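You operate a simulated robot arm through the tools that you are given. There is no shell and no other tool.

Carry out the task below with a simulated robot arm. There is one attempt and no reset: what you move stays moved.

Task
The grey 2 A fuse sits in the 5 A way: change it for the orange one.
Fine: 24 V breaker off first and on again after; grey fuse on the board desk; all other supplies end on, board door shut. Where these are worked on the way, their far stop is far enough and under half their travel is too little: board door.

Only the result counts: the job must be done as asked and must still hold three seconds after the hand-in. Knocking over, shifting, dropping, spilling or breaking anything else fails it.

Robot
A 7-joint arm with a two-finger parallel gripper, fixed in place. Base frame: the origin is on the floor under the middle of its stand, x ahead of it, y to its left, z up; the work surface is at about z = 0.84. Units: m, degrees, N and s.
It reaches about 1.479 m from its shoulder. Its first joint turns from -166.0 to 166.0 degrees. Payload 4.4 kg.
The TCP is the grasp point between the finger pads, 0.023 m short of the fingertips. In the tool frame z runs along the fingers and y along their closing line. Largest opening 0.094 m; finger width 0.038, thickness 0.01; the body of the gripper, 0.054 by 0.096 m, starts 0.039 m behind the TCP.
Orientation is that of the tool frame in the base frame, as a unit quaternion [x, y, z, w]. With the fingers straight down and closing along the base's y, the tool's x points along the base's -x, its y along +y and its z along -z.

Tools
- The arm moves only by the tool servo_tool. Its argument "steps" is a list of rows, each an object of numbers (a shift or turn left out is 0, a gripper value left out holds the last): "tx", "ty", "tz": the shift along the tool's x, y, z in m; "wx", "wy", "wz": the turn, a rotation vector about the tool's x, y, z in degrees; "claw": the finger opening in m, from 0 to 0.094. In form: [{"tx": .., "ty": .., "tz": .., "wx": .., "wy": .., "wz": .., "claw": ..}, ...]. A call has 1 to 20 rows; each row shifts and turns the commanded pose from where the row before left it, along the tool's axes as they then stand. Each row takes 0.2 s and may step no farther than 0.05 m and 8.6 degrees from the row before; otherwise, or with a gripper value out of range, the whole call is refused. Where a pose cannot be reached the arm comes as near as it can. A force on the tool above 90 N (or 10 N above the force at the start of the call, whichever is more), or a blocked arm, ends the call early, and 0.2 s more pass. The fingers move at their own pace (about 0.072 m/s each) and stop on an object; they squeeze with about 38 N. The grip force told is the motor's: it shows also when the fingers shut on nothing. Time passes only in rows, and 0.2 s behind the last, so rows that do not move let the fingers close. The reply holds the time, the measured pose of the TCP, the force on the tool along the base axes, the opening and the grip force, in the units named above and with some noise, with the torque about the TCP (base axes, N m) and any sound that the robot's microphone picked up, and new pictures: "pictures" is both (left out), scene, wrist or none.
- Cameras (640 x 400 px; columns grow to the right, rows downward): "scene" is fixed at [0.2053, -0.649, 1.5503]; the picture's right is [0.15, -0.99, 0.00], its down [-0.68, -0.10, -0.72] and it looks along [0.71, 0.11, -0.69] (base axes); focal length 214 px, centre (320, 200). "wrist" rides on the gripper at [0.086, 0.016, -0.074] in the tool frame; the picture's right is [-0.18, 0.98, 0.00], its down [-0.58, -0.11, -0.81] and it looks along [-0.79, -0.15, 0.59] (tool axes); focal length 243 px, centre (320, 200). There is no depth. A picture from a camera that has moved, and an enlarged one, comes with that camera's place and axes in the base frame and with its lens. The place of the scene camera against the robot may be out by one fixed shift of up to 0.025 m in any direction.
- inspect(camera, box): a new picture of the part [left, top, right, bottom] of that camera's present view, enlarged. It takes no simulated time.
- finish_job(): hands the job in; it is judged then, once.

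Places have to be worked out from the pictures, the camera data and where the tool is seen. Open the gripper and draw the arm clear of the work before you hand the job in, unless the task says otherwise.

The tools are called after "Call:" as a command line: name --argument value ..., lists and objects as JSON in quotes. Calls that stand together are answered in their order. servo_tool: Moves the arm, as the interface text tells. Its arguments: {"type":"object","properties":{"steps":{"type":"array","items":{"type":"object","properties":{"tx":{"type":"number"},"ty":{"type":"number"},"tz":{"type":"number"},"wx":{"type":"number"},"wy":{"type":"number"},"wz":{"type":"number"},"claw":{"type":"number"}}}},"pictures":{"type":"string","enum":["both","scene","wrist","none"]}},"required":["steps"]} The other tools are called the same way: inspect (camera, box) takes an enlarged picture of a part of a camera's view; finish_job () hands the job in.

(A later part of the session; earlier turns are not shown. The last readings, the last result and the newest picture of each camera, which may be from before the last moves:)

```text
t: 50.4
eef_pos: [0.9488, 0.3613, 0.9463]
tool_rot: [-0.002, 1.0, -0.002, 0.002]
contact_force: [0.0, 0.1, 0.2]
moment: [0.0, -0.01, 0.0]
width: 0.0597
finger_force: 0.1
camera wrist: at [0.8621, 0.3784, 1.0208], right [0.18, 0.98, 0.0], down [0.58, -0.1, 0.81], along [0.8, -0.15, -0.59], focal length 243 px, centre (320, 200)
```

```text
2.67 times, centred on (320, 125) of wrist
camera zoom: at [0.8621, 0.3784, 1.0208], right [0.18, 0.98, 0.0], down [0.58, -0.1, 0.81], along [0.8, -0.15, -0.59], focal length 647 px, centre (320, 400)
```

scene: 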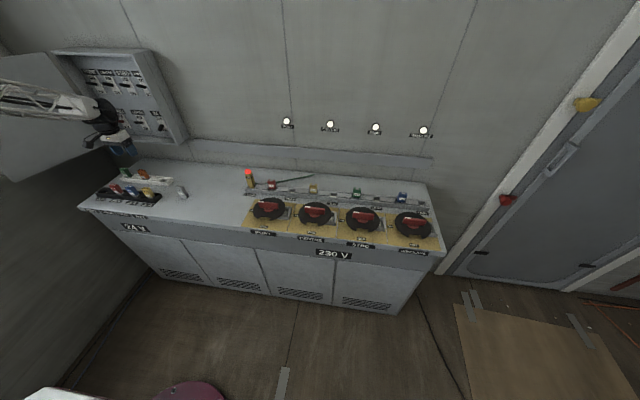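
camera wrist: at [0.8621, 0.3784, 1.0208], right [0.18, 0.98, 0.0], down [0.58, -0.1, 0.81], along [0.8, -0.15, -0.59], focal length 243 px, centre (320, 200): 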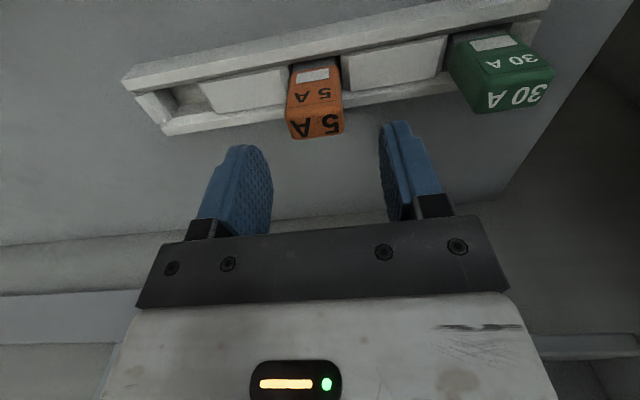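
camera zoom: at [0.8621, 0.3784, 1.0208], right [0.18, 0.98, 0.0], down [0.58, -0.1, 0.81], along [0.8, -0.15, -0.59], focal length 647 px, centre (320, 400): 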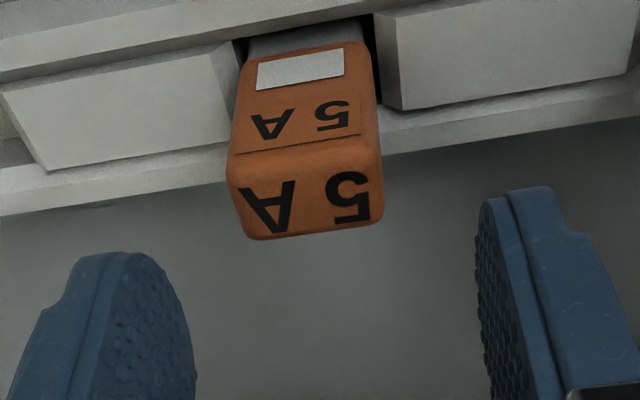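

Confirmed at (0.947, 0.360). I'll descend and grip the orange fuse, then pull it straight up.

Call:
servo_tool --steps '[{"tx": 0.0018, "ty": -0.0013, "tz": 0.02}, {"tz": 0.02}, {"tz": 0.015}, {"claw": 0.035}, {"claw": 0.02}, {"claw": 0.02}]' --pictures "wrist"

Call:
inspect --camera "wrist" --box '[200, 50, 440, 200]'

```text
t: 51.8
eef_pos: [0.9474, 0.3592, 0.8922]
tool_rot: [-0.002, 1.0, -0.002, 0.002]
contact_force: [1.2, -1.1, 2.9]
moment: [0.04, -0.06, -0.03]
width: 0.0312
finger_force: 38.0
camera wrist: at [0.8597, 0.3752, 0.9658], right [0.18, 0.98, 0.0], down [0.58, -0.1, 0.81], along [0.79, -0.15, -0.59], focal length 243 px, centre (320, 200)
```

wrist: 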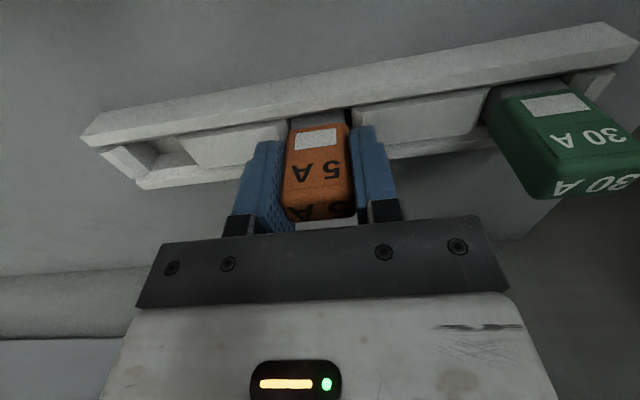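

```text
2.67 times, centred on (320, 125) of wrist
camera zoom: at [0.8597, 0.3752, 0.9658], right [0.18, 0.98, 0.0], down [0.58, -0.1, 0.81], along [0.79, -0.15, -0.59], focal length 647 px, centre (320, 400)
```

zoom: 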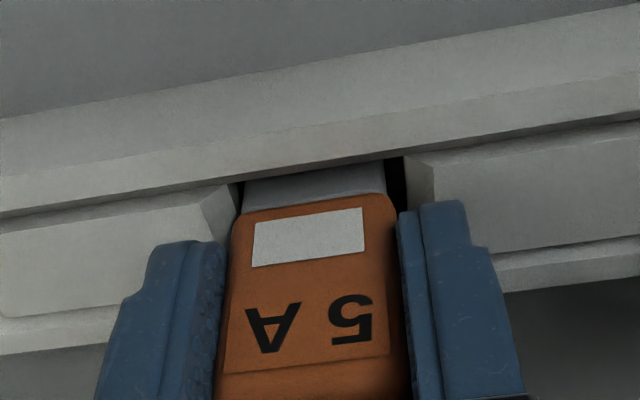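

The orange fuse is gripped (0.0312 m). Pulling it straight up out of the spare rail.

Call:
servo_tool --steps '[{"tz": -0.006}, {"tz": -0.01}, {"tz": -0.015}, {"tz": -0.03}, {"tz": -0.04}]'

Call:
inspect --camera "wrist" --box '[200, 50, 440, 200]'

```text
t: 53.0
eef_pos: [0.9458, 0.3608, 0.9916]
tool_rot: [-0.003, 1.0, -0.002, 0.0]
contact_force: [0.4, -0.6, -1.4]
moment: [-0.01, -0.03, 0.03]
width: 0.0315
finger_force: 37.8
camera wrist: at [0.8584, 0.3762, 1.0653], right [0.18, 0.98, 0.0], down [0.58, -0.1, 0.81], along [0.79, -0.15, -0.59], focal length 243 px, centre (320, 200)
```

scene: 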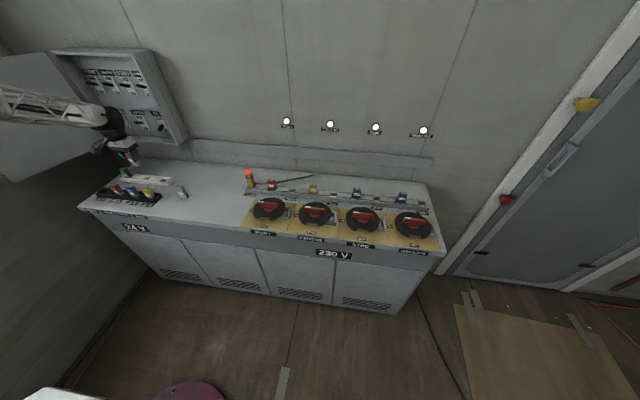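
wrist: 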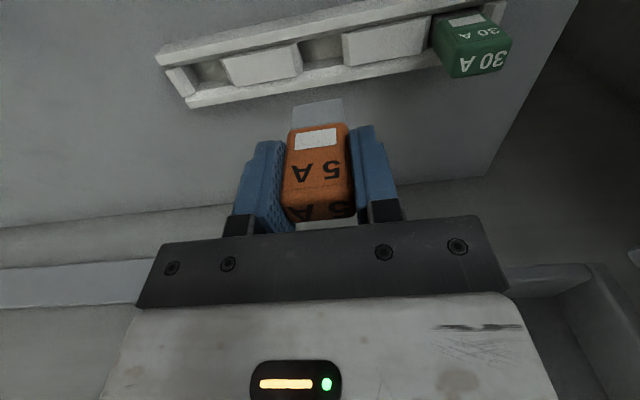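

```text
2.67 times, centred on (320, 125) of wrist
camera zoom: at [0.8584, 0.3762, 1.0653], right [0.18, 0.98, 0.0], down [0.58, -0.1, 0.81], along [0.79, -0.15, -0.59], focal length 647 px, centre (320, 400)
```

zoom: 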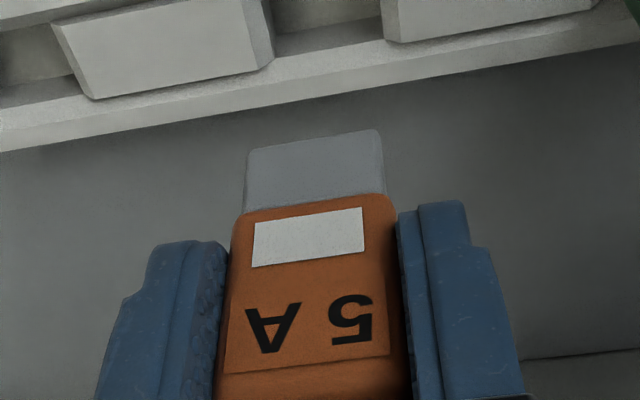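

Comparing the in-hand views, orange sits about 1.4 mm further toward −x and 3.6 mm lower in the grip than grey did. I'll move above the 5 A way with that compensated and stop about 4 cm above the seat to check alignment.

Call:
servo_tool --steps '[{"tz": -0.03}, {"tx": 0.0303, "ty": 0.0315}, {"tx": 0.0303, "ty": 0.0315}, {"tx": 0.0303, "ty": 0.0315}, {"tx": 0.0303, "ty": 0.0316}, {"tz": 0.03}, {"tz": 0.03}, {"tz": 0.025}]'

Call:
inspect --camera "wrist" --box '[200, 0, 440, 150]'

Call:
inspect --camera "scene" --box '[70, 140, 190, 215]'

```text
t: 54.8
eef_pos: [0.8252, 0.4854, 0.9363]
tool_rot: [-0.002, 1.0, -0.002, 0.001]
contact_force: [0.2, 0.8, 0.1]
moment: [-0.02, 0.0, 0.0]
width: 0.0315
finger_force: 38.1
camera wrist: at [0.7386, 0.5023, 1.0096], right [0.18, 0.98, 0.0], down [0.58, -0.1, 0.81], along [0.8, -0.15, -0.59], focal length 243 px, centre (320, 200)
```

scene: 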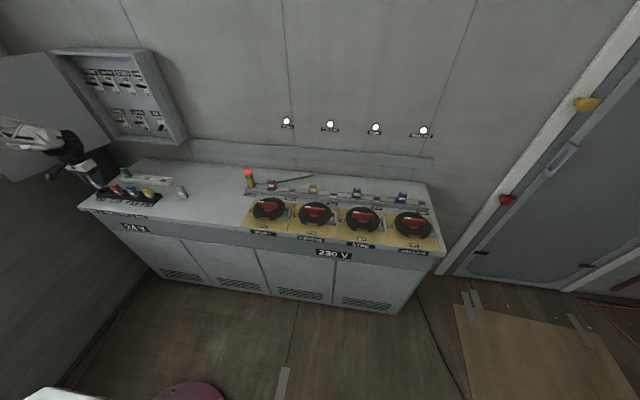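
wrist: 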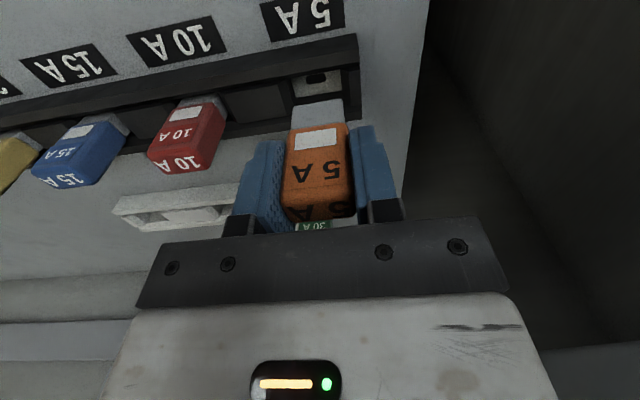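

```text
2.67 times, centred on (320, 75) of wrist
camera zoom: at [0.7386, 0.5023, 1.0096], right [0.18, 0.98, 0.0], down [0.58, -0.1, 0.81], along [0.8, -0.15, -0.59], focal length 647 px, centre (320, 533)
```

zoom: 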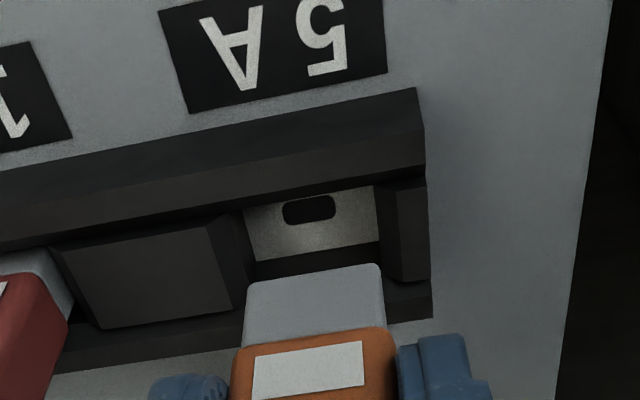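

```text
5.33 times, centred on (130, 178) of scene
camera zoom: at [0.2053, -0.649, 1.5503], right [0.15, -0.99, 0.0], down [-0.68, -0.1, -0.72], along [0.71, 0.11, -0.69], focal length 1144 px, centre (1333, 320)
```

zoom: 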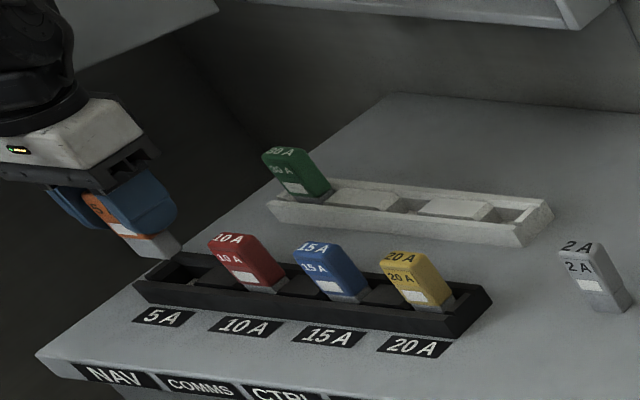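

Alignment over the 5 A way looks good in both views. I'll descend most of the way and check the force before seating.

Call:
servo_tool --steps '[{"tz": 0.012}, {"tz": 0.01}, {"tz": 0.006}]' --pictures "wrist"

Call:
inspect --camera "wrist" --box '[200, 0, 440, 150]'

```text
t: 55.6
eef_pos: [0.8245, 0.4855, 0.9101]
tool_rot: [-0.002, 1.0, -0.001, 0.002]
contact_force: [-0.1, -2.8, 7.2]
moment: [-0.07, 0.02, 0.01]
width: 0.0314
finger_force: 37.5
camera wrist: at [0.7378, 0.5013, 0.9831], right [0.18, 0.98, 0.0], down [0.58, -0.1, 0.81], along [0.8, -0.15, -0.59], focal length 243 px, centre (320, 200)
```

wrist: 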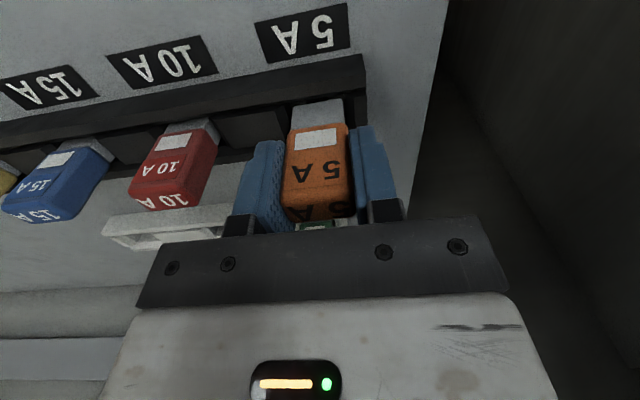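

```text
2.67 times, centred on (320, 75) of wrist
camera zoom: at [0.7378, 0.5013, 0.9831], right [0.18, 0.98, 0.0], down [0.58, -0.1, 0.81], along [0.8, -0.15, -0.59], focal length 647 px, centre (320, 533)
```

zoom: 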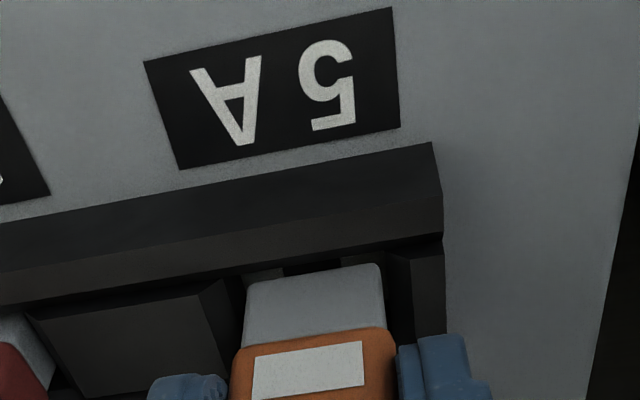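

Light contact begins (7 N up, −3 N in y) as the base enters the guides. I'll trim y slightly and continue in small steps.

Call:
servo_tool --steps '[{"ty": -0.0006, "tz": 0.003}, {"tz": 0.003}, {"tz": 0.003}]' --pictures "none"

```text
t: 56.4
eef_pos: [0.8249, 0.4842, 0.8991]
tool_rot: [-0.003, 1.0, -0.001, 0.001]
contact_force: [3.1, 0.0, 0.7]
moment: [-0.03, -0.12, -0.06]
width: 0.0313
finger_force: 38.1
```

It slid in freely to z≈0.899. I'll continue down to the seat.

Call:
servo_tool --steps '[{"tz": 0.003}, {"tz": 0.0025}, {"tz": 0.002}]' --pictures "none"

```text
t: 57.2
eef_pos: [0.8251, 0.4846, 0.8931]
tool_rot: [-0.003, 1.0, -0.002, 0.002]
contact_force: [4.3, 0.8, 0.7]
moment: [0.06, -0.12, -0.06]
width: 0.0313
finger_force: 37.9
```

No bottom contact yet; a few more 1.5 mm steps.

Call:
servo_tool --steps '[{"tz": 0.0015}, {"tz": 0.0015}]' --pictures "wrist"

Call:
inspect --camera "wrist" --box '[200, 50, 440, 200]'

```text
t: 57.8
eef_pos: [0.8259, 0.4846, 0.893]
tool_rot: [-0.003, 1.0, -0.001, 0.003]
contact_force: [-7.1, -2.2, 29.4]
moment: [0.02, 0.51, 0.04]
width: 0.031
finger_force: 38.0
camera wrist: at [0.7382, 0.5006, 0.9654], right [0.18, 0.98, 0.0], down [0.58, -0.1, 0.81], along [0.8, -0.15, -0.59], focal length 243 px, centre (320, 200)
```

wrist: 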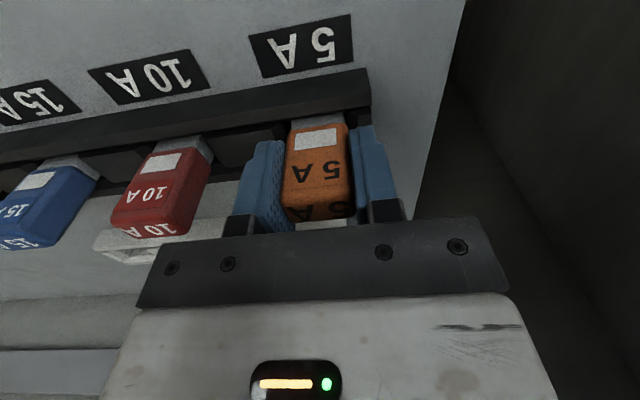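

```text
2.67 times, centred on (320, 125) of wrist
camera zoom: at [0.7382, 0.5006, 0.9654], right [0.18, 0.98, 0.0], down [0.58, -0.1, 0.81], along [0.8, -0.15, -0.59], focal length 647 px, centre (320, 400)
```

zoom: 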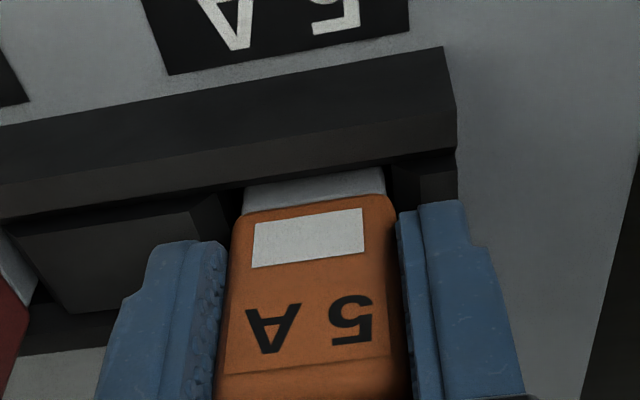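

Bottomed at z≈0.893 with 29 N, which matches the predicted seat height. I'll press slightly more to be sure, relieve the load and release.

Call:
servo_tool --steps '[{"tz": 0.0012}, {}, {"tz": -0.002}, {"tz": -0.001}, {"claw": 0.034}, {"claw": 0.042}, {"claw": 0.052}, {"claw": 0.056}]' --pictures "wrist"

Call:
inspect --camera "wrist" --box '[200, 50, 440, 200]'

```text
t: 59.6
eef_pos: [0.8238, 0.4838, 0.8917]
tool_rot: [-0.003, 1.0, -0.001, 0.001]
contact_force: [0.4, -0.4, 0.0]
moment: [0.02, 0.0, -0.01]
width: 0.0561
finger_force: 0.1
camera wrist: at [0.7377, 0.5005, 0.9647], right [0.18, 0.98, 0.0], down [0.58, -0.1, 0.81], along [0.79, -0.15, -0.59], focal length 243 px, centre (320, 200)
```

wrist: 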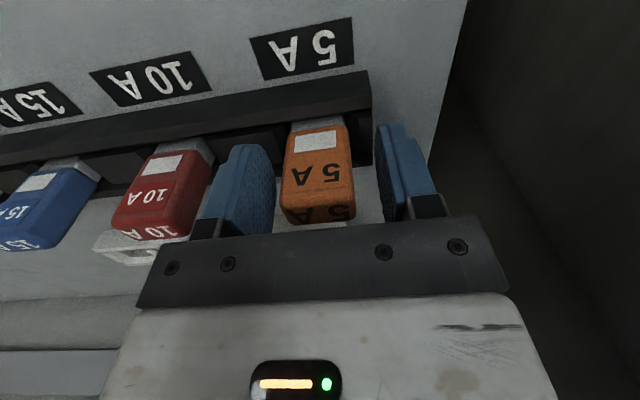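

```text
2.67 times, centred on (320, 125) of wrist
camera zoom: at [0.7377, 0.5005, 0.9647], right [0.18, 0.98, 0.0], down [0.58, -0.1, 0.81], along [0.79, -0.15, -0.59], focal length 647 px, centre (320, 400)
```

zoom: 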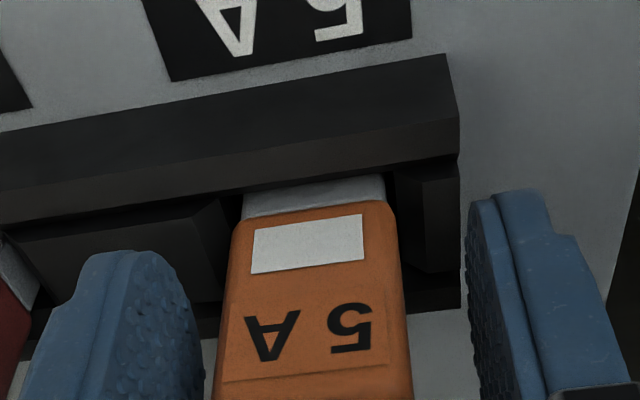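

Released with no load. I'll lift straight up and check the seating against its neighbours.

Call:
servo_tool --steps '[{"tz": -0.02}, {"tz": -0.03}, {"tz": -0.045}, {"tz": -0.045}]'

Call:
inspect --camera "wrist" --box '[100, 0, 400, 180]'

Call:
inspect --camera "scene" --box '[80, 150, 200, 225]'

```text
t: 60.6
eef_pos: [0.8257, 0.483, 1.0298]
tool_rot: [-0.003, 1.0, -0.003, -0.001]
contact_force: [-0.4, -0.9, -0.9]
moment: [0.01, 0.04, 0.03]
width: 0.0561
finger_force: 0.1
camera wrist: at [0.7383, 0.499, 1.103], right [0.18, 0.98, -0.01], down [0.58, -0.1, 0.81], along [0.79, -0.15, -0.59], focal length 243 px, centre (320, 200)
```

scene: 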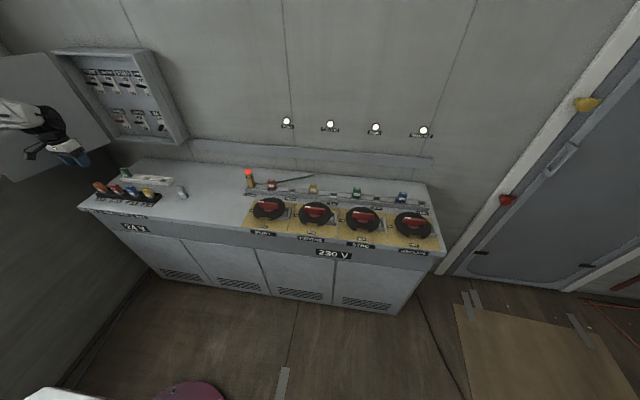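
wrist: 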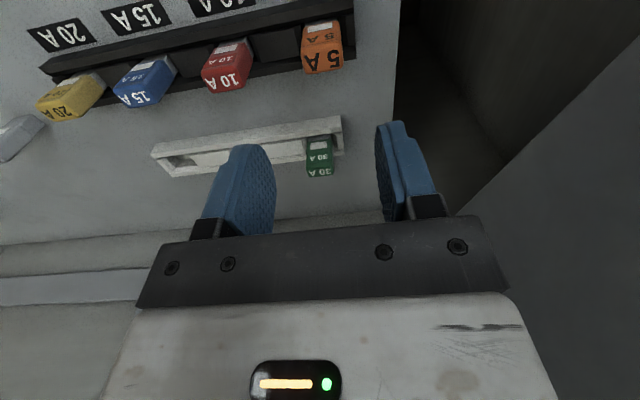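

```text
2.13 times, centred on (250, 90) of wrist
camera zoom: at [0.7383, 0.499, 1.103], right [0.18, 0.98, -0.01], down [0.58, -0.1, 0.81], along [0.79, -0.15, -0.59], focal length 518 px, centre (469, 435)
```

zoom: 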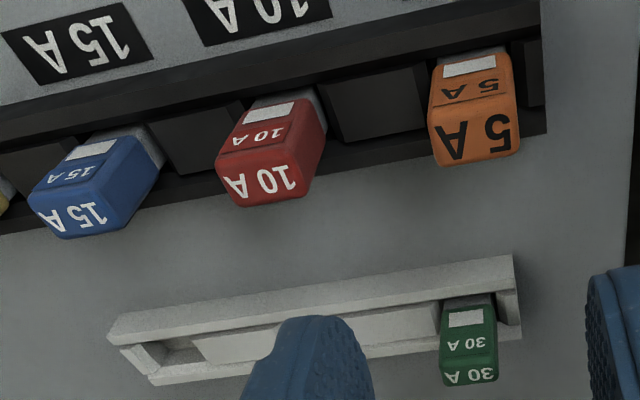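

```text
5.33 times, centred on (140, 188) of scene
camera zoom: at [0.2053, -0.649, 1.5503], right [0.15, -0.99, 0.0], down [-0.68, -0.1, -0.72], along [0.71, 0.11, -0.69], focal length 1144 px, centre (1280, 267)
```

zoom: 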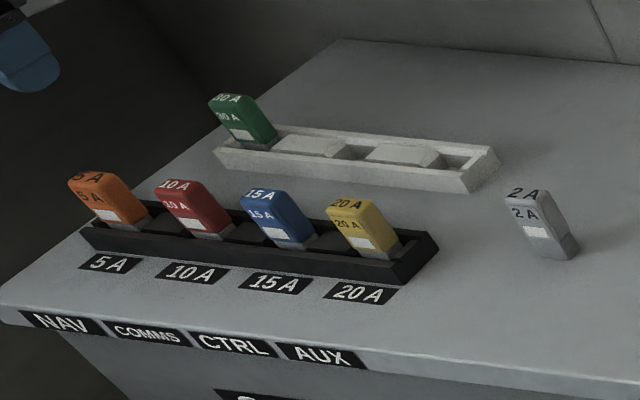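

The orange fuse is seated level with the others, and the grey one stands on the desk. Next I'll switch the 24 V breaker back on, so I'm raising the hand, moving right and pitching it to about 15° in front of the panel.

Call:
servo_tool --steps '[{"tz": -0.04, "claw": 0.0}, {"tz": -0.03}, {"ty": -0.0377}, {"ty": -0.0377}, {"ty": -0.0377}, {"ty": -0.0377}, {"ty": -0.0377}, {"ty": -0.0377}, {"wy": -8.4}, {"wy": -8.4}, {"wy": -8.4}, {"wy": -8.4}, {"wy": -8.4}, {"wy": -8.4}, {"wy": -8.4}, {"wy": -8.4}, {"wy": -8.4}]'

```text
t: 64.2
eef_pos: [0.8272, 0.2594, 1.1007]
tool_rot: [-0.004, 0.79, 0.0, 0.613]
contact_force: [-3.4, -1.2, 5.2]
moment: [0.01, 0.38, 0.08]
width: 0.0
finger_force: 37.8
camera wrist: at [0.7329, 0.2748, 1.0339], right [0.04, 0.98, 0.17], down [-0.64, -0.11, 0.76], along [0.77, -0.14, 0.62], focal length 243 px, centre (320, 200)
```

scene: 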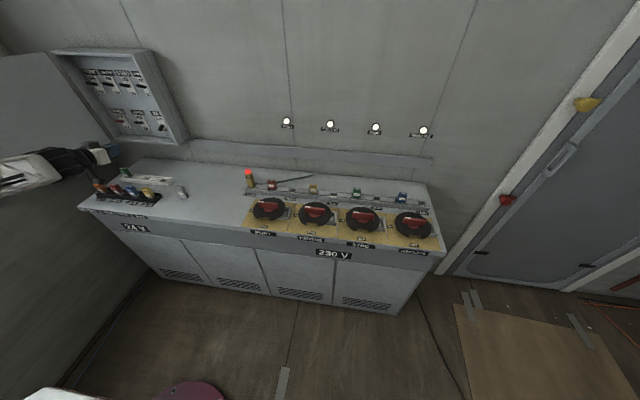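
wrist: 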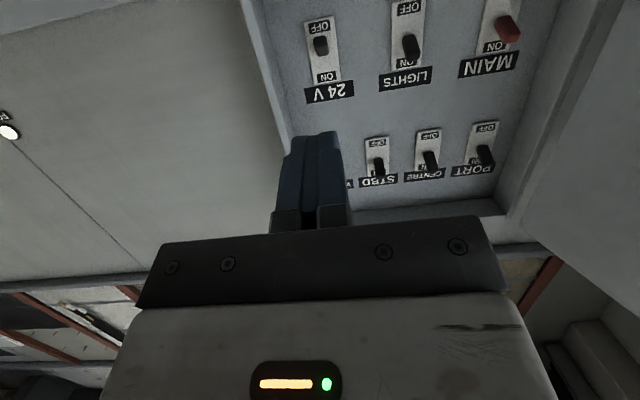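

The force reading shows a few newtons; I'll check that nothing is being touched near the fuses before moving on.

Call:
servo_tool --steps '[{}]' --pictures "none"

Call:
inspect --camera "scene" --box '[60, 110, 200, 215]'

Call:
inspect --camera "wrist" --box '[240, 0, 440, 125]'

```text
t: 64.6
eef_pos: [0.8258, 0.2586, 1.1027]
tool_rot: [-0.003, 0.789, -0.001, 0.614]
contact_force: [-0.6, -1.2, 0.1]
moment: [-0.01, 0.0, 0.0]
width: 0.0
finger_force: 38.2
```

```text
3.81 times, centred on (130, 162) of scene
camera zoom: at [0.2053, -0.649, 1.5503], right [0.15, -0.99, 0.0], down [-0.68, -0.1, -0.72], along [0.71, 0.11, -0.69], focal length 817 px, centre (1044, 343)
```

zoom: 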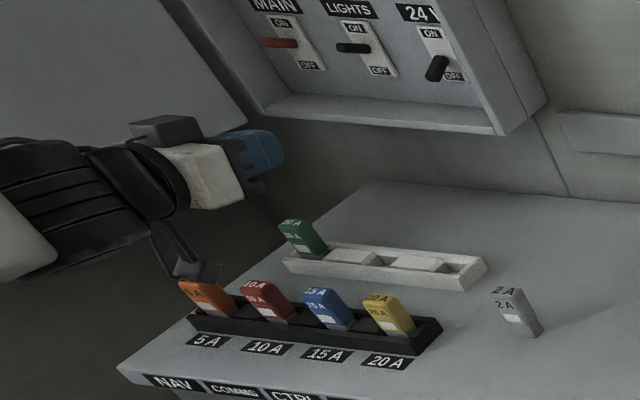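

```text
3.20 times, centred on (340, 62) of wrist
camera zoom: at [0.7318, 0.2742, 1.037], right [0.04, 0.98, 0.17], down [-0.64, -0.11, 0.76], along [0.77, -0.14, 0.62], focal length 776 px, centre (256, 640)
```

zoom: 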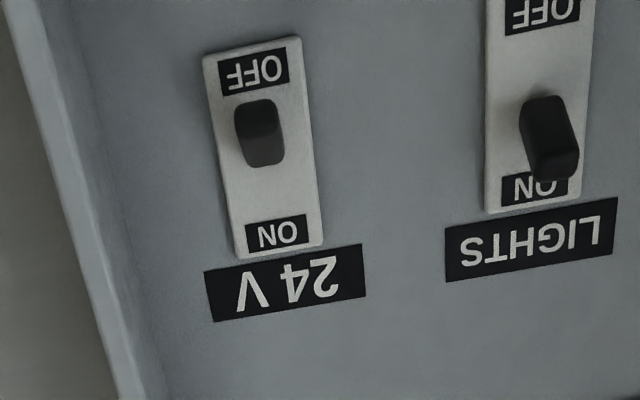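

No contact, just a transient. The lever tip in OFF is at about (1.058, 0.257, 1.066). I'll move to just in front and below it.

Call:
servo_tool --steps '[{"tz": 0.0425, "tx": 0.007, "ty": -0.002}, {"tz": 0.0425, "tx": 0.007}, {"tz": 0.0425, "tx": 0.007}, {"tz": 0.0425, "tx": 0.0071}]' --pictures "wrist"

Call:
inspect --camera "wrist" --box '[200, 0, 440, 150]'

Call:
inspect --camera "scene" --box '[80, 90, 200, 165]'

```text
t: 65.6
eef_pos: [0.9821, 0.2549, 1.0326]
tool_rot: [-0.003, 0.789, 0.0, 0.614]
contact_force: [-0.5, 0.4, 1.1]
moment: [0.03, 0.02, -0.03]
width: 0.0001
finger_force: 37.7
camera wrist: at [0.8886, 0.2708, 0.9661], right [0.04, 0.98, 0.17], down [-0.64, -0.11, 0.76], along [0.77, -0.14, 0.62], focal length 243 px, centre (320, 200)
```

wrist: 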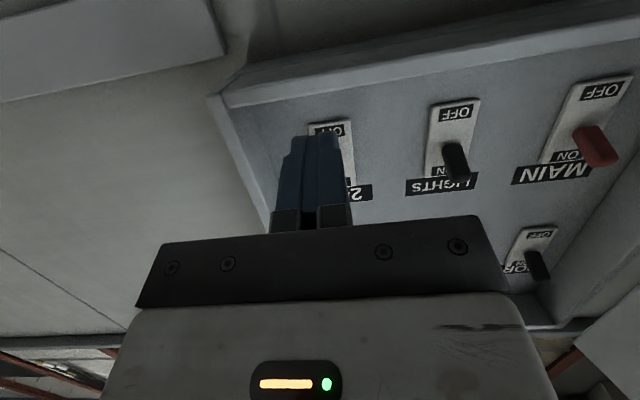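

```text
2.67 times, centred on (320, 75) of wrist
camera zoom: at [0.8886, 0.2708, 0.9661], right [0.04, 0.98, 0.17], down [-0.64, -0.11, 0.76], along [0.77, -0.14, 0.62], focal length 647 px, centre (320, 533)
```

zoom: 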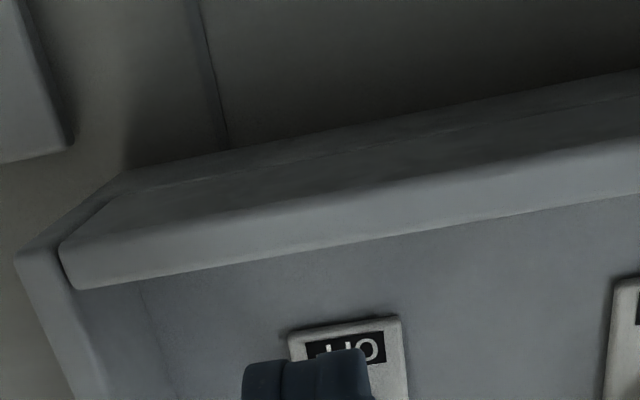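

```text
5.33 times, centred on (140, 128) of scene
camera zoom: at [0.2053, -0.649, 1.5503], right [0.15, -0.99, 0.0], down [-0.68, -0.1, -0.72], along [0.71, 0.11, -0.69], focal length 1144 px, centre (1280, 587)
```

zoom: 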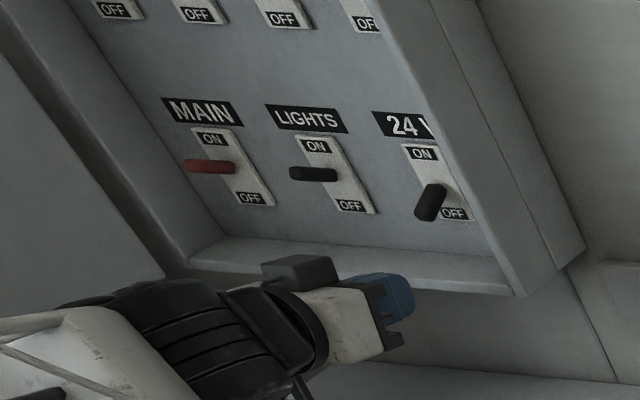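

The fingers clear the lower rim (z≈1.005) by about 1 cm. I'll slide in under the lever and push it up to ON.

Call:
servo_tool --steps '[{"tz": 0.033, "tx": -0.0083, "ty": 0.001}, {"tz": 0.033, "tx": -0.0083}, {"tz": -0.00245, "tx": -0.0097}, {"tz": -0.00245, "tx": -0.0097}, {"tz": -0.00245, "tx": -0.0097}, {"tz": -0.00245, "tx": -0.0097}]' --pictures "wrist"

Call:
inspect --camera "scene" --box '[80, 90, 200, 165]'

```text
t: 66.2
eef_pos: [1.0324, 0.257, 1.0333]
tool_rot: [-0.003, 0.79, 0.0, 0.613]
contact_force: [-225.5, -49.7, 40.4]
moment: [-1.14, 4.02, -1.47]
width: 0.0
finger_force: 37.6
stopped in row 2: the force on the tool passed its limit at 362 N (the readings are from after the stop); the commanded pose is now the measured one
camera wrist: at [0.9381, 0.2728, 0.9669], right [0.04, 0.98, 0.17], down [-0.64, -0.11, 0.76], along [0.77, -0.14, 0.62], focal length 243 px, centre (320, 200)
```

wrist: 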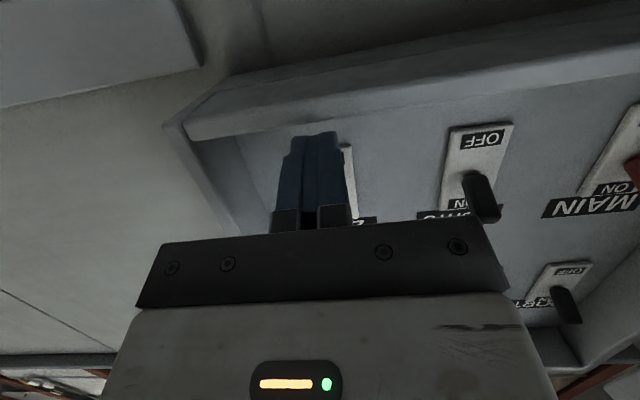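

```text
5.33 times, centred on (140, 128) of scene
camera zoom: at [0.2053, -0.649, 1.5503], right [0.15, -0.99, 0.0], down [-0.68, -0.1, -0.72], along [0.71, 0.11, -0.69], focal length 1144 px, centre (1280, 587)
```

zoom: 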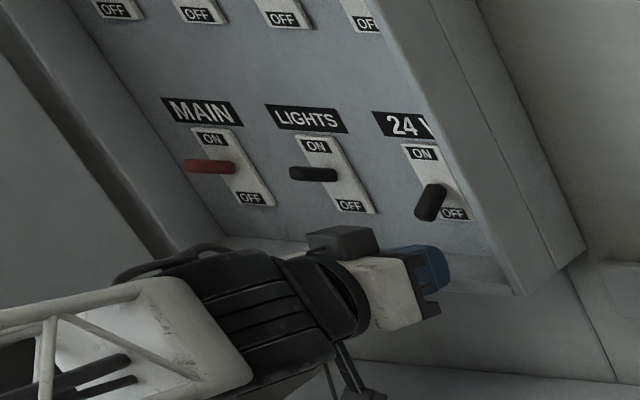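

The finger's lower edge struck the box's bottom rim (contact about 21 mm below the TCP), not the lever. I'll back off, raise the pitch to about 28° so the finger fits diagonally between rim and lever tip, and then re-approach in small steps.

Call:
servo_tool --steps '[{"tz": -0.02, "tx": 0.005}, {"tz": -0.0285, "tx": 0.0073}, {"wy": 7.2}, {"wy": 7.2}, {"tz": -0.0085, "tx": -0.0338}]' --pictures "wrist"

Call:
inspect --camera "wrist" --box '[200, 0, 440, 150]'

Call:
inspect --camera "scene" --box '[80, 90, 200, 165]'

```text
t: 67.3
eef_pos: [0.9932, 0.2597, 1.0638]
tool_rot: [-0.004, 0.863, 0.0, 0.506]
contact_force: [-0.4, 0.0, 0.7]
moment: [0.04, -0.03, 0.0]
width: 0.0001
finger_force: 37.8
camera wrist: at [0.8861, 0.275, 1.0232], right [0.09, 0.98, 0.16], down [-0.42, -0.11, 0.9], along [0.9, -0.14, 0.41], focal length 243 px, centre (320, 200)
```

wrist: 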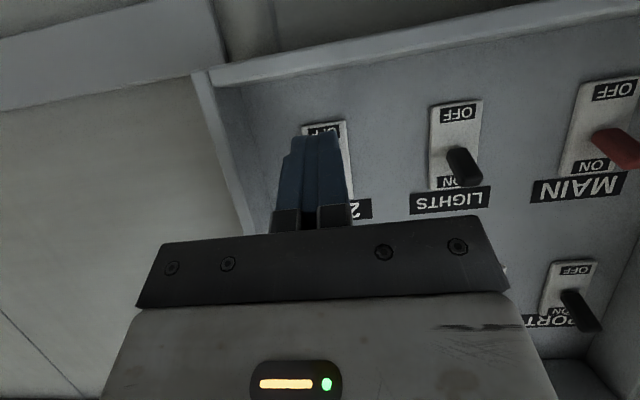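

```text
2.67 times, centred on (320, 75) of wrist
camera zoom: at [0.8861, 0.275, 1.0232], right [0.09, 0.98, 0.16], down [-0.42, -0.11, 0.9], along [0.9, -0.14, 0.41], focal length 647 px, centre (320, 533)
```

zoom: 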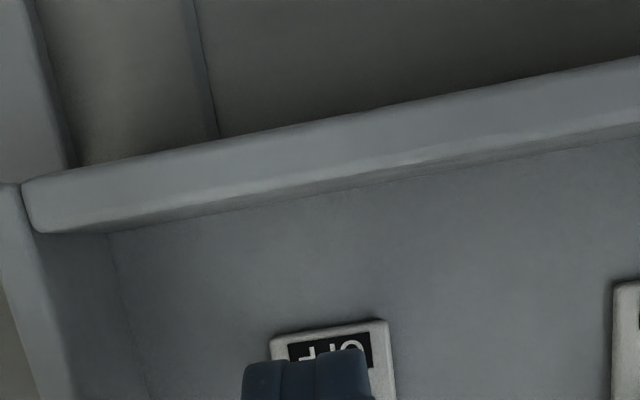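

```text
5.33 times, centred on (140, 128) of scene
camera zoom: at [0.2053, -0.649, 1.5503], right [0.15, -0.99, 0.0], down [-0.68, -0.1, -0.72], along [0.71, 0.11, -0.69], focal length 1144 px, centre (1280, 587)
```

zoom: 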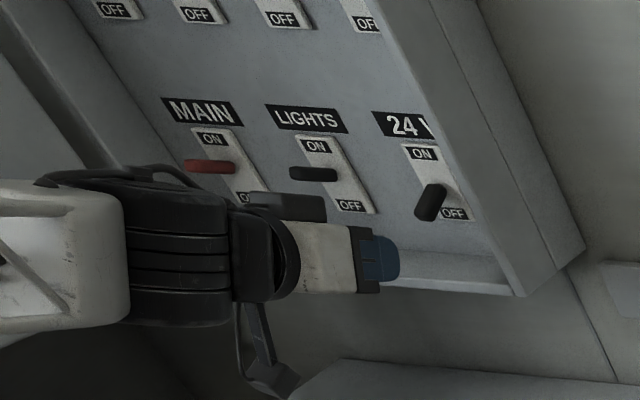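

Now pitched about 29°, the line of the fingers passes between the rim (z≈1.010–1.016) and the lever's underside (z≈1.058). I'll insert along the finger axis in small steps.

Call:
servo_tool --steps '[{"tz": 0.012, "ty": -0.001}, {"tz": 0.012}, {"tz": 0.012}, {"tz": 0.011}, {"tz": 0.01}]' --pictures "wrist"

Call:
inspect --camera "scene" --box '[80, 90, 200, 165]'

```text
t: 68.6
eef_pos: [1.0381, 0.2581, 1.0389]
tool_rot: [-0.002, 0.861, -0.002, 0.508]
contact_force: [-78.1, -15.3, 18.2]
moment: [-0.44, 1.88, -0.02]
width: 0.0
finger_force: 38.4
stopped in row 5: the force on the tool passed its limit at 150 N (the readings are from after the stop); the commanded pose is now the measured one
camera wrist: at [0.9314, 0.2731, 0.9985], right [0.09, 0.98, 0.16], down [-0.42, -0.11, 0.9], along [0.9, -0.14, 0.41], focal length 243 px, centre (320, 200)
```

wrist: 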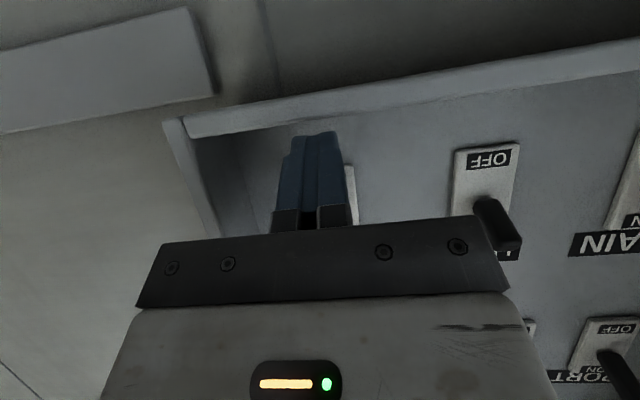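

```text
5.33 times, centred on (140, 128) of scene
camera zoom: at [0.2053, -0.649, 1.5503], right [0.15, -0.99, 0.0], down [-0.68, -0.1, -0.72], along [0.71, 0.11, -0.69], focal length 1144 px, centre (1280, 587)
```

zoom: 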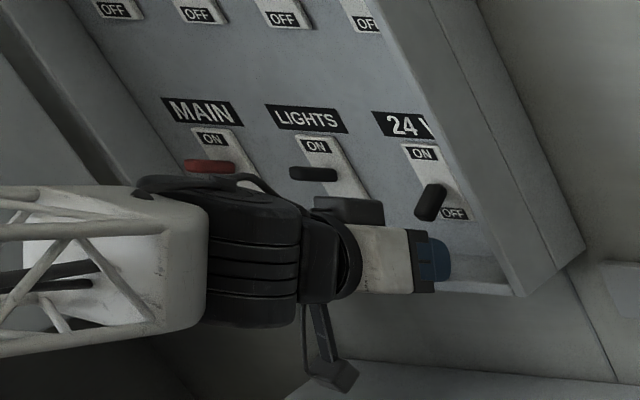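

Same contact again: the box rim is actually at x≈1.05, with its top near z≈1.013, so there is little room below the lever. I'll back out and instead grip the lever between the fingers from its sides and lift it.

Call:
servo_tool --steps '[{"tz": -0.02}, {"tz": -0.02}, {"tz": -0.015}, {"wy": -7.2, "claw": 0.036}, {"wy": -7.2}, {"tx": -0.0063, "tz": -0.0016}]' --pictures "wrist"

Call:
inspect --camera "wrist" --box '[200, 0, 440, 150]'

Call:
inspect --camera "scene" --box '[80, 90, 200, 165]'

```text
t: 70.0
eef_pos: [0.9934, 0.2557, 1.0706]
tool_rot: [-0.003, 0.791, -0.001, 0.612]
contact_force: [0.6, 0.2, -0.1]
moment: [-0.01, -0.01, 0.01]
width: 0.0361
finger_force: 0.1
camera wrist: at [0.8985, 0.2719, 1.0046], right [0.04, 0.98, 0.17], down [-0.63, -0.11, 0.77], along [0.77, -0.14, 0.62], focal length 243 px, centre (320, 200)
```

wrist: 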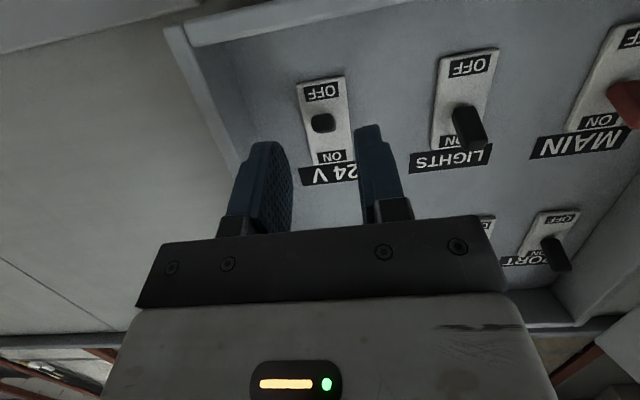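

```text
2.67 times, centred on (320, 75) of wrist
camera zoom: at [0.8985, 0.2719, 1.0046], right [0.04, 0.98, 0.17], down [-0.63, -0.11, 0.77], along [0.77, -0.14, 0.62], focal length 647 px, centre (320, 533)
```

zoom: 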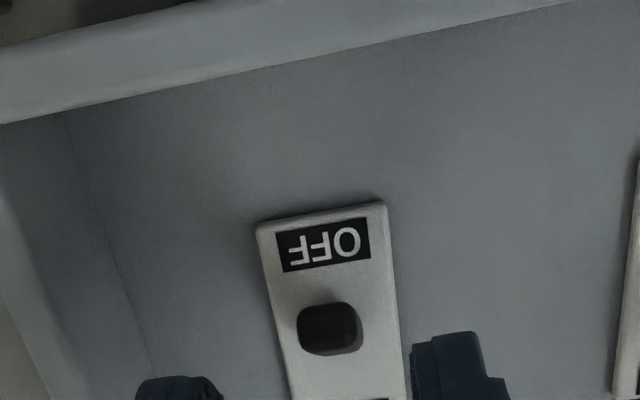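

```text
5.33 times, centred on (140, 128) of scene
camera zoom: at [0.2053, -0.649, 1.5503], right [0.15, -0.99, 0.0], down [-0.68, -0.1, -0.72], along [0.71, 0.11, -0.69], focal length 1144 px, centre (1280, 587)
```

zoom: 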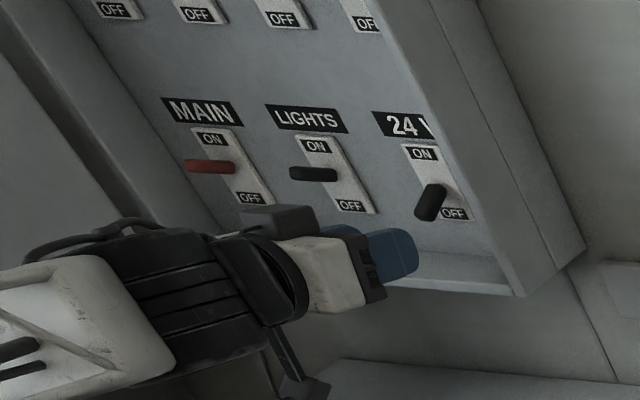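

Excellent view: the lever is nearly end-on and centred between the open fingers. I'll advance so the pads straddle it, then close.

Call:
servo_tool --steps '[{"tz": 0.0151, "tx": -0.0044}, {"tz": 0.0151, "tx": -0.0044}, {"tz": 0.0151, "tx": -0.0044}, {"tz": 0.0151, "tx": -0.0044}, {"claw": 0.0}, {"claw": 0.0}, {"claw": 0.0}]' --pictures "wrist"

Call:
inspect --camera "wrist" --box '[200, 0, 440, 150]'

Call:
inspect --camera "scene" --box '[80, 90, 200, 165]'

```text
t: 71.6
eef_pos: [1.0567, 0.2558, 1.0706]
tool_rot: [-0.001, 0.792, -0.002, 0.611]
contact_force: [0.8, -42.1, -3.5]
moment: [0.67, 0.17, -0.93]
width: 0.0157
finger_force: 44.7
camera wrist: at [0.9627, 0.2712, 1.0047], right [0.05, 0.98, 0.17], down [-0.63, -0.1, 0.77], along [0.77, -0.15, 0.62], focal length 243 px, centre (320, 200)
```

wrist: 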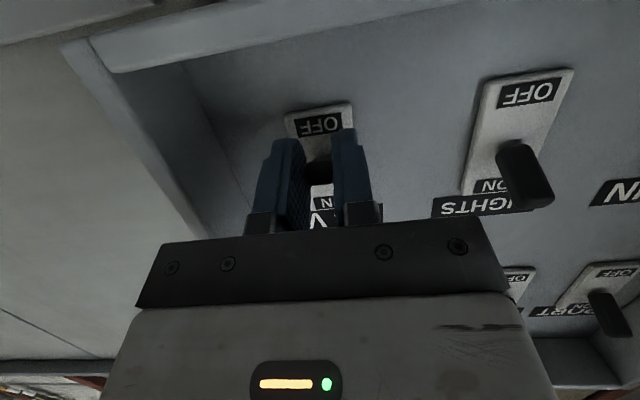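

```text
2.67 times, centred on (320, 75) of wrist
camera zoom: at [0.9627, 0.2712, 1.0047], right [0.05, 0.98, 0.17], down [-0.63, -0.1, 0.77], along [0.77, -0.15, 0.62], focal length 647 px, centre (320, 533)
```

zoom: 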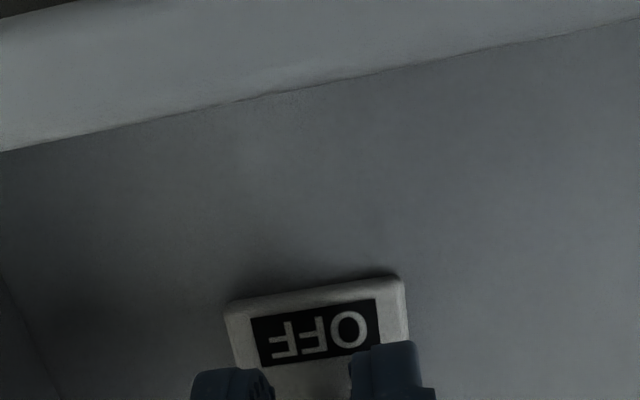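

```text
5.33 times, centred on (140, 128) of scene
camera zoom: at [0.2053, -0.649, 1.5503], right [0.15, -0.99, 0.0], down [-0.68, -0.1, -0.72], along [0.71, 0.11, -0.69], focal length 1144 px, centre (1280, 587)
```

zoom: 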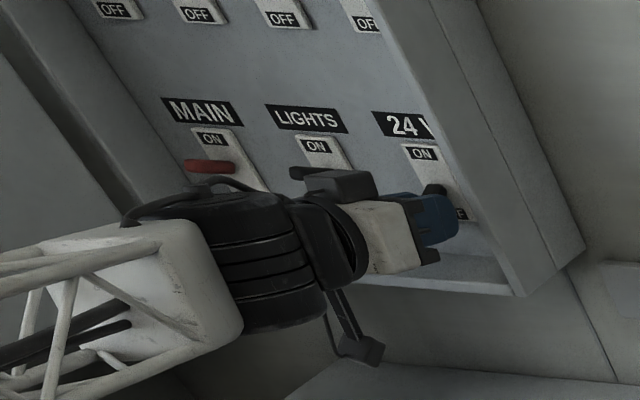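

The lever is gripped (0.0157 m), with a little sideways load. I'll relieve that, then lift it up to ON.

Call:
servo_tool --steps '[{"ty": -0.002}, {"tz": -0.002, "tx": -0.0077}, {"tz": -0.002, "tx": -0.0077}, {"tz": -0.002, "tx": -0.0077}, {"tz": -0.002, "tx": -0.0077}]' --pictures "wrist"

Call:
inspect --camera "wrist" --box '[200, 0, 440, 150]'

Call:
inspect --camera "scene" --box '[80, 90, 200, 165]'

```text
t: 72.8
eef_pos: [1.0547, 0.2542, 1.1047]
tool_rot: [-0.001, 0.791, -0.003, 0.612]
contact_force: [3.4, -31.8, -34.4]
moment: [-0.25, 1.49, -0.49]
width: 0.016
finger_force: 44.7
camera wrist: at [0.9612, 0.2709, 1.0386], right [0.04, 0.98, 0.17], down [-0.63, -0.11, 0.77], along [0.77, -0.14, 0.62], focal length 243 px, centre (320, 200)
```

wrist: 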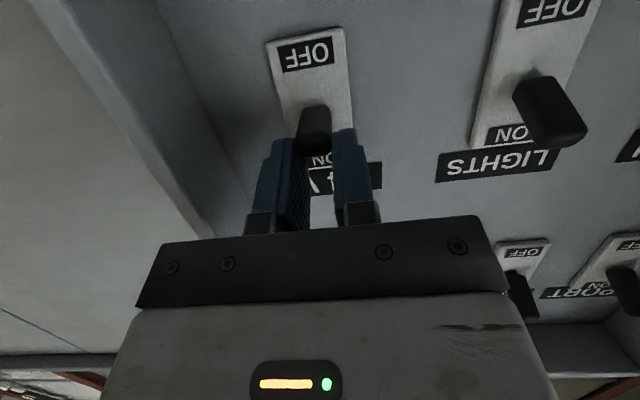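

```text
2.67 times, centred on (320, 75) of wrist
camera zoom: at [0.9612, 0.2709, 1.0386], right [0.04, 0.98, 0.17], down [-0.63, -0.11, 0.77], along [0.77, -0.14, 0.62], focal length 647 px, centre (320, 533)
```

zoom: 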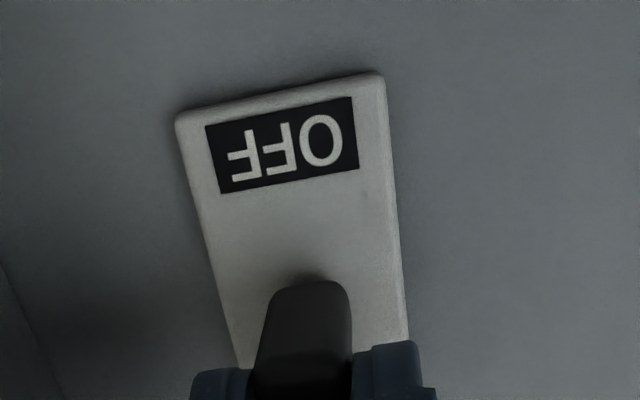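

```text
5.33 times, centred on (140, 128) of scene
camera zoom: at [0.2053, -0.649, 1.5503], right [0.15, -0.99, 0.0], down [-0.68, -0.1, -0.72], along [0.71, 0.11, -0.69], focal length 1144 px, centre (1280, 587)
```

zoom: 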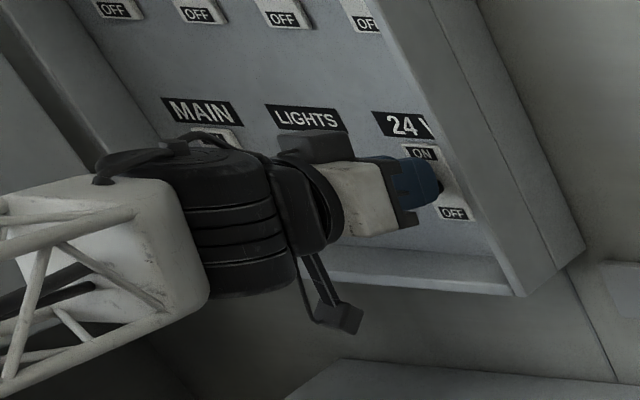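

The lever is up, with −34 N showing it is against its stop. I'll open the fingers and retract straight out.

Call:
servo_tool --steps '[{"claw": 0.03}, {"claw": 0.036}, {"claw": 0.036}, {"tz": -0.0194, "tx": 0.005}, {"tz": -0.0291, "tx": 0.0075}, {"tz": -0.0388, "tx": 0.01}, {"tz": -0.0388, "tx": 0.01}, {"tz": -0.0388, "tx": 0.01}, {"tz": -0.0388, "tx": 0.01}]'

Call:
inspect --camera "wrist" --box '[200, 0, 440, 150]'

Call:
inspect --camera "scene" --box '[80, 60, 220, 165]'

```text
t: 74.8
eef_pos: [0.8447, 0.255, 1.1034]
tool_rot: [-0.002, 0.792, -0.001, 0.611]
contact_force: [-0.5, -0.3, -0.5]
moment: [0.0, -0.01, -0.02]
width: 0.036
finger_force: 0.1
camera wrist: at [0.7499, 0.2703, 1.0376], right [0.04, 0.98, 0.17], down [-0.63, -0.11, 0.77], along [0.77, -0.14, 0.62], focal length 243 px, centre (320, 200)
```

scene: 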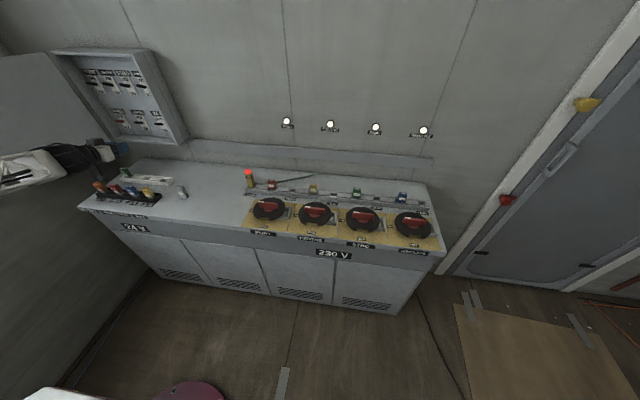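
wrist: 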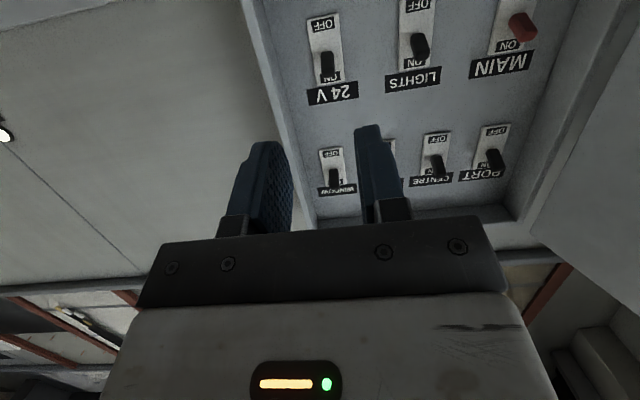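

```text
2.67 times, centred on (320, 75) of wrist
camera zoom: at [0.7499, 0.2703, 1.0376], right [0.04, 0.98, 0.17], down [-0.63, -0.11, 0.77], along [0.77, -0.14, 0.62], focal length 647 px, centre (320, 533)
```

zoom: 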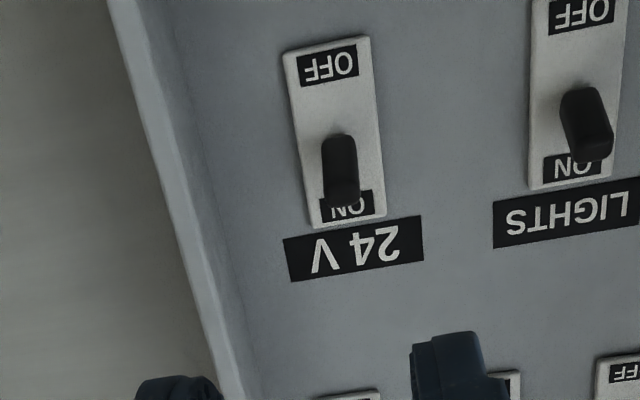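

```text
3.81 times, centred on (150, 112) of scene
camera zoom: at [0.2053, -0.649, 1.5503], right [0.15, -0.99, 0.0], down [-0.68, -0.1, -0.72], along [0.71, 0.11, -0.69], focal length 817 px, centre (968, 533)
```

zoom: 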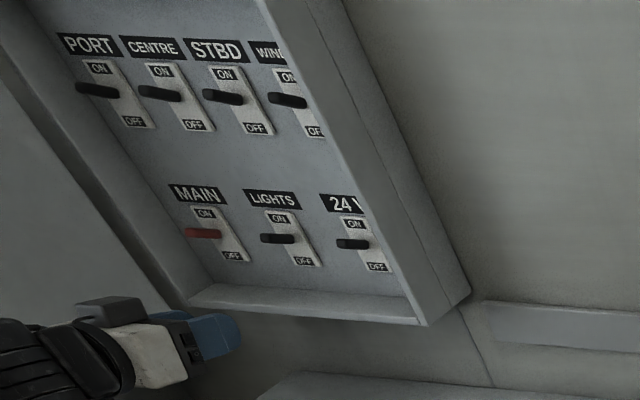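

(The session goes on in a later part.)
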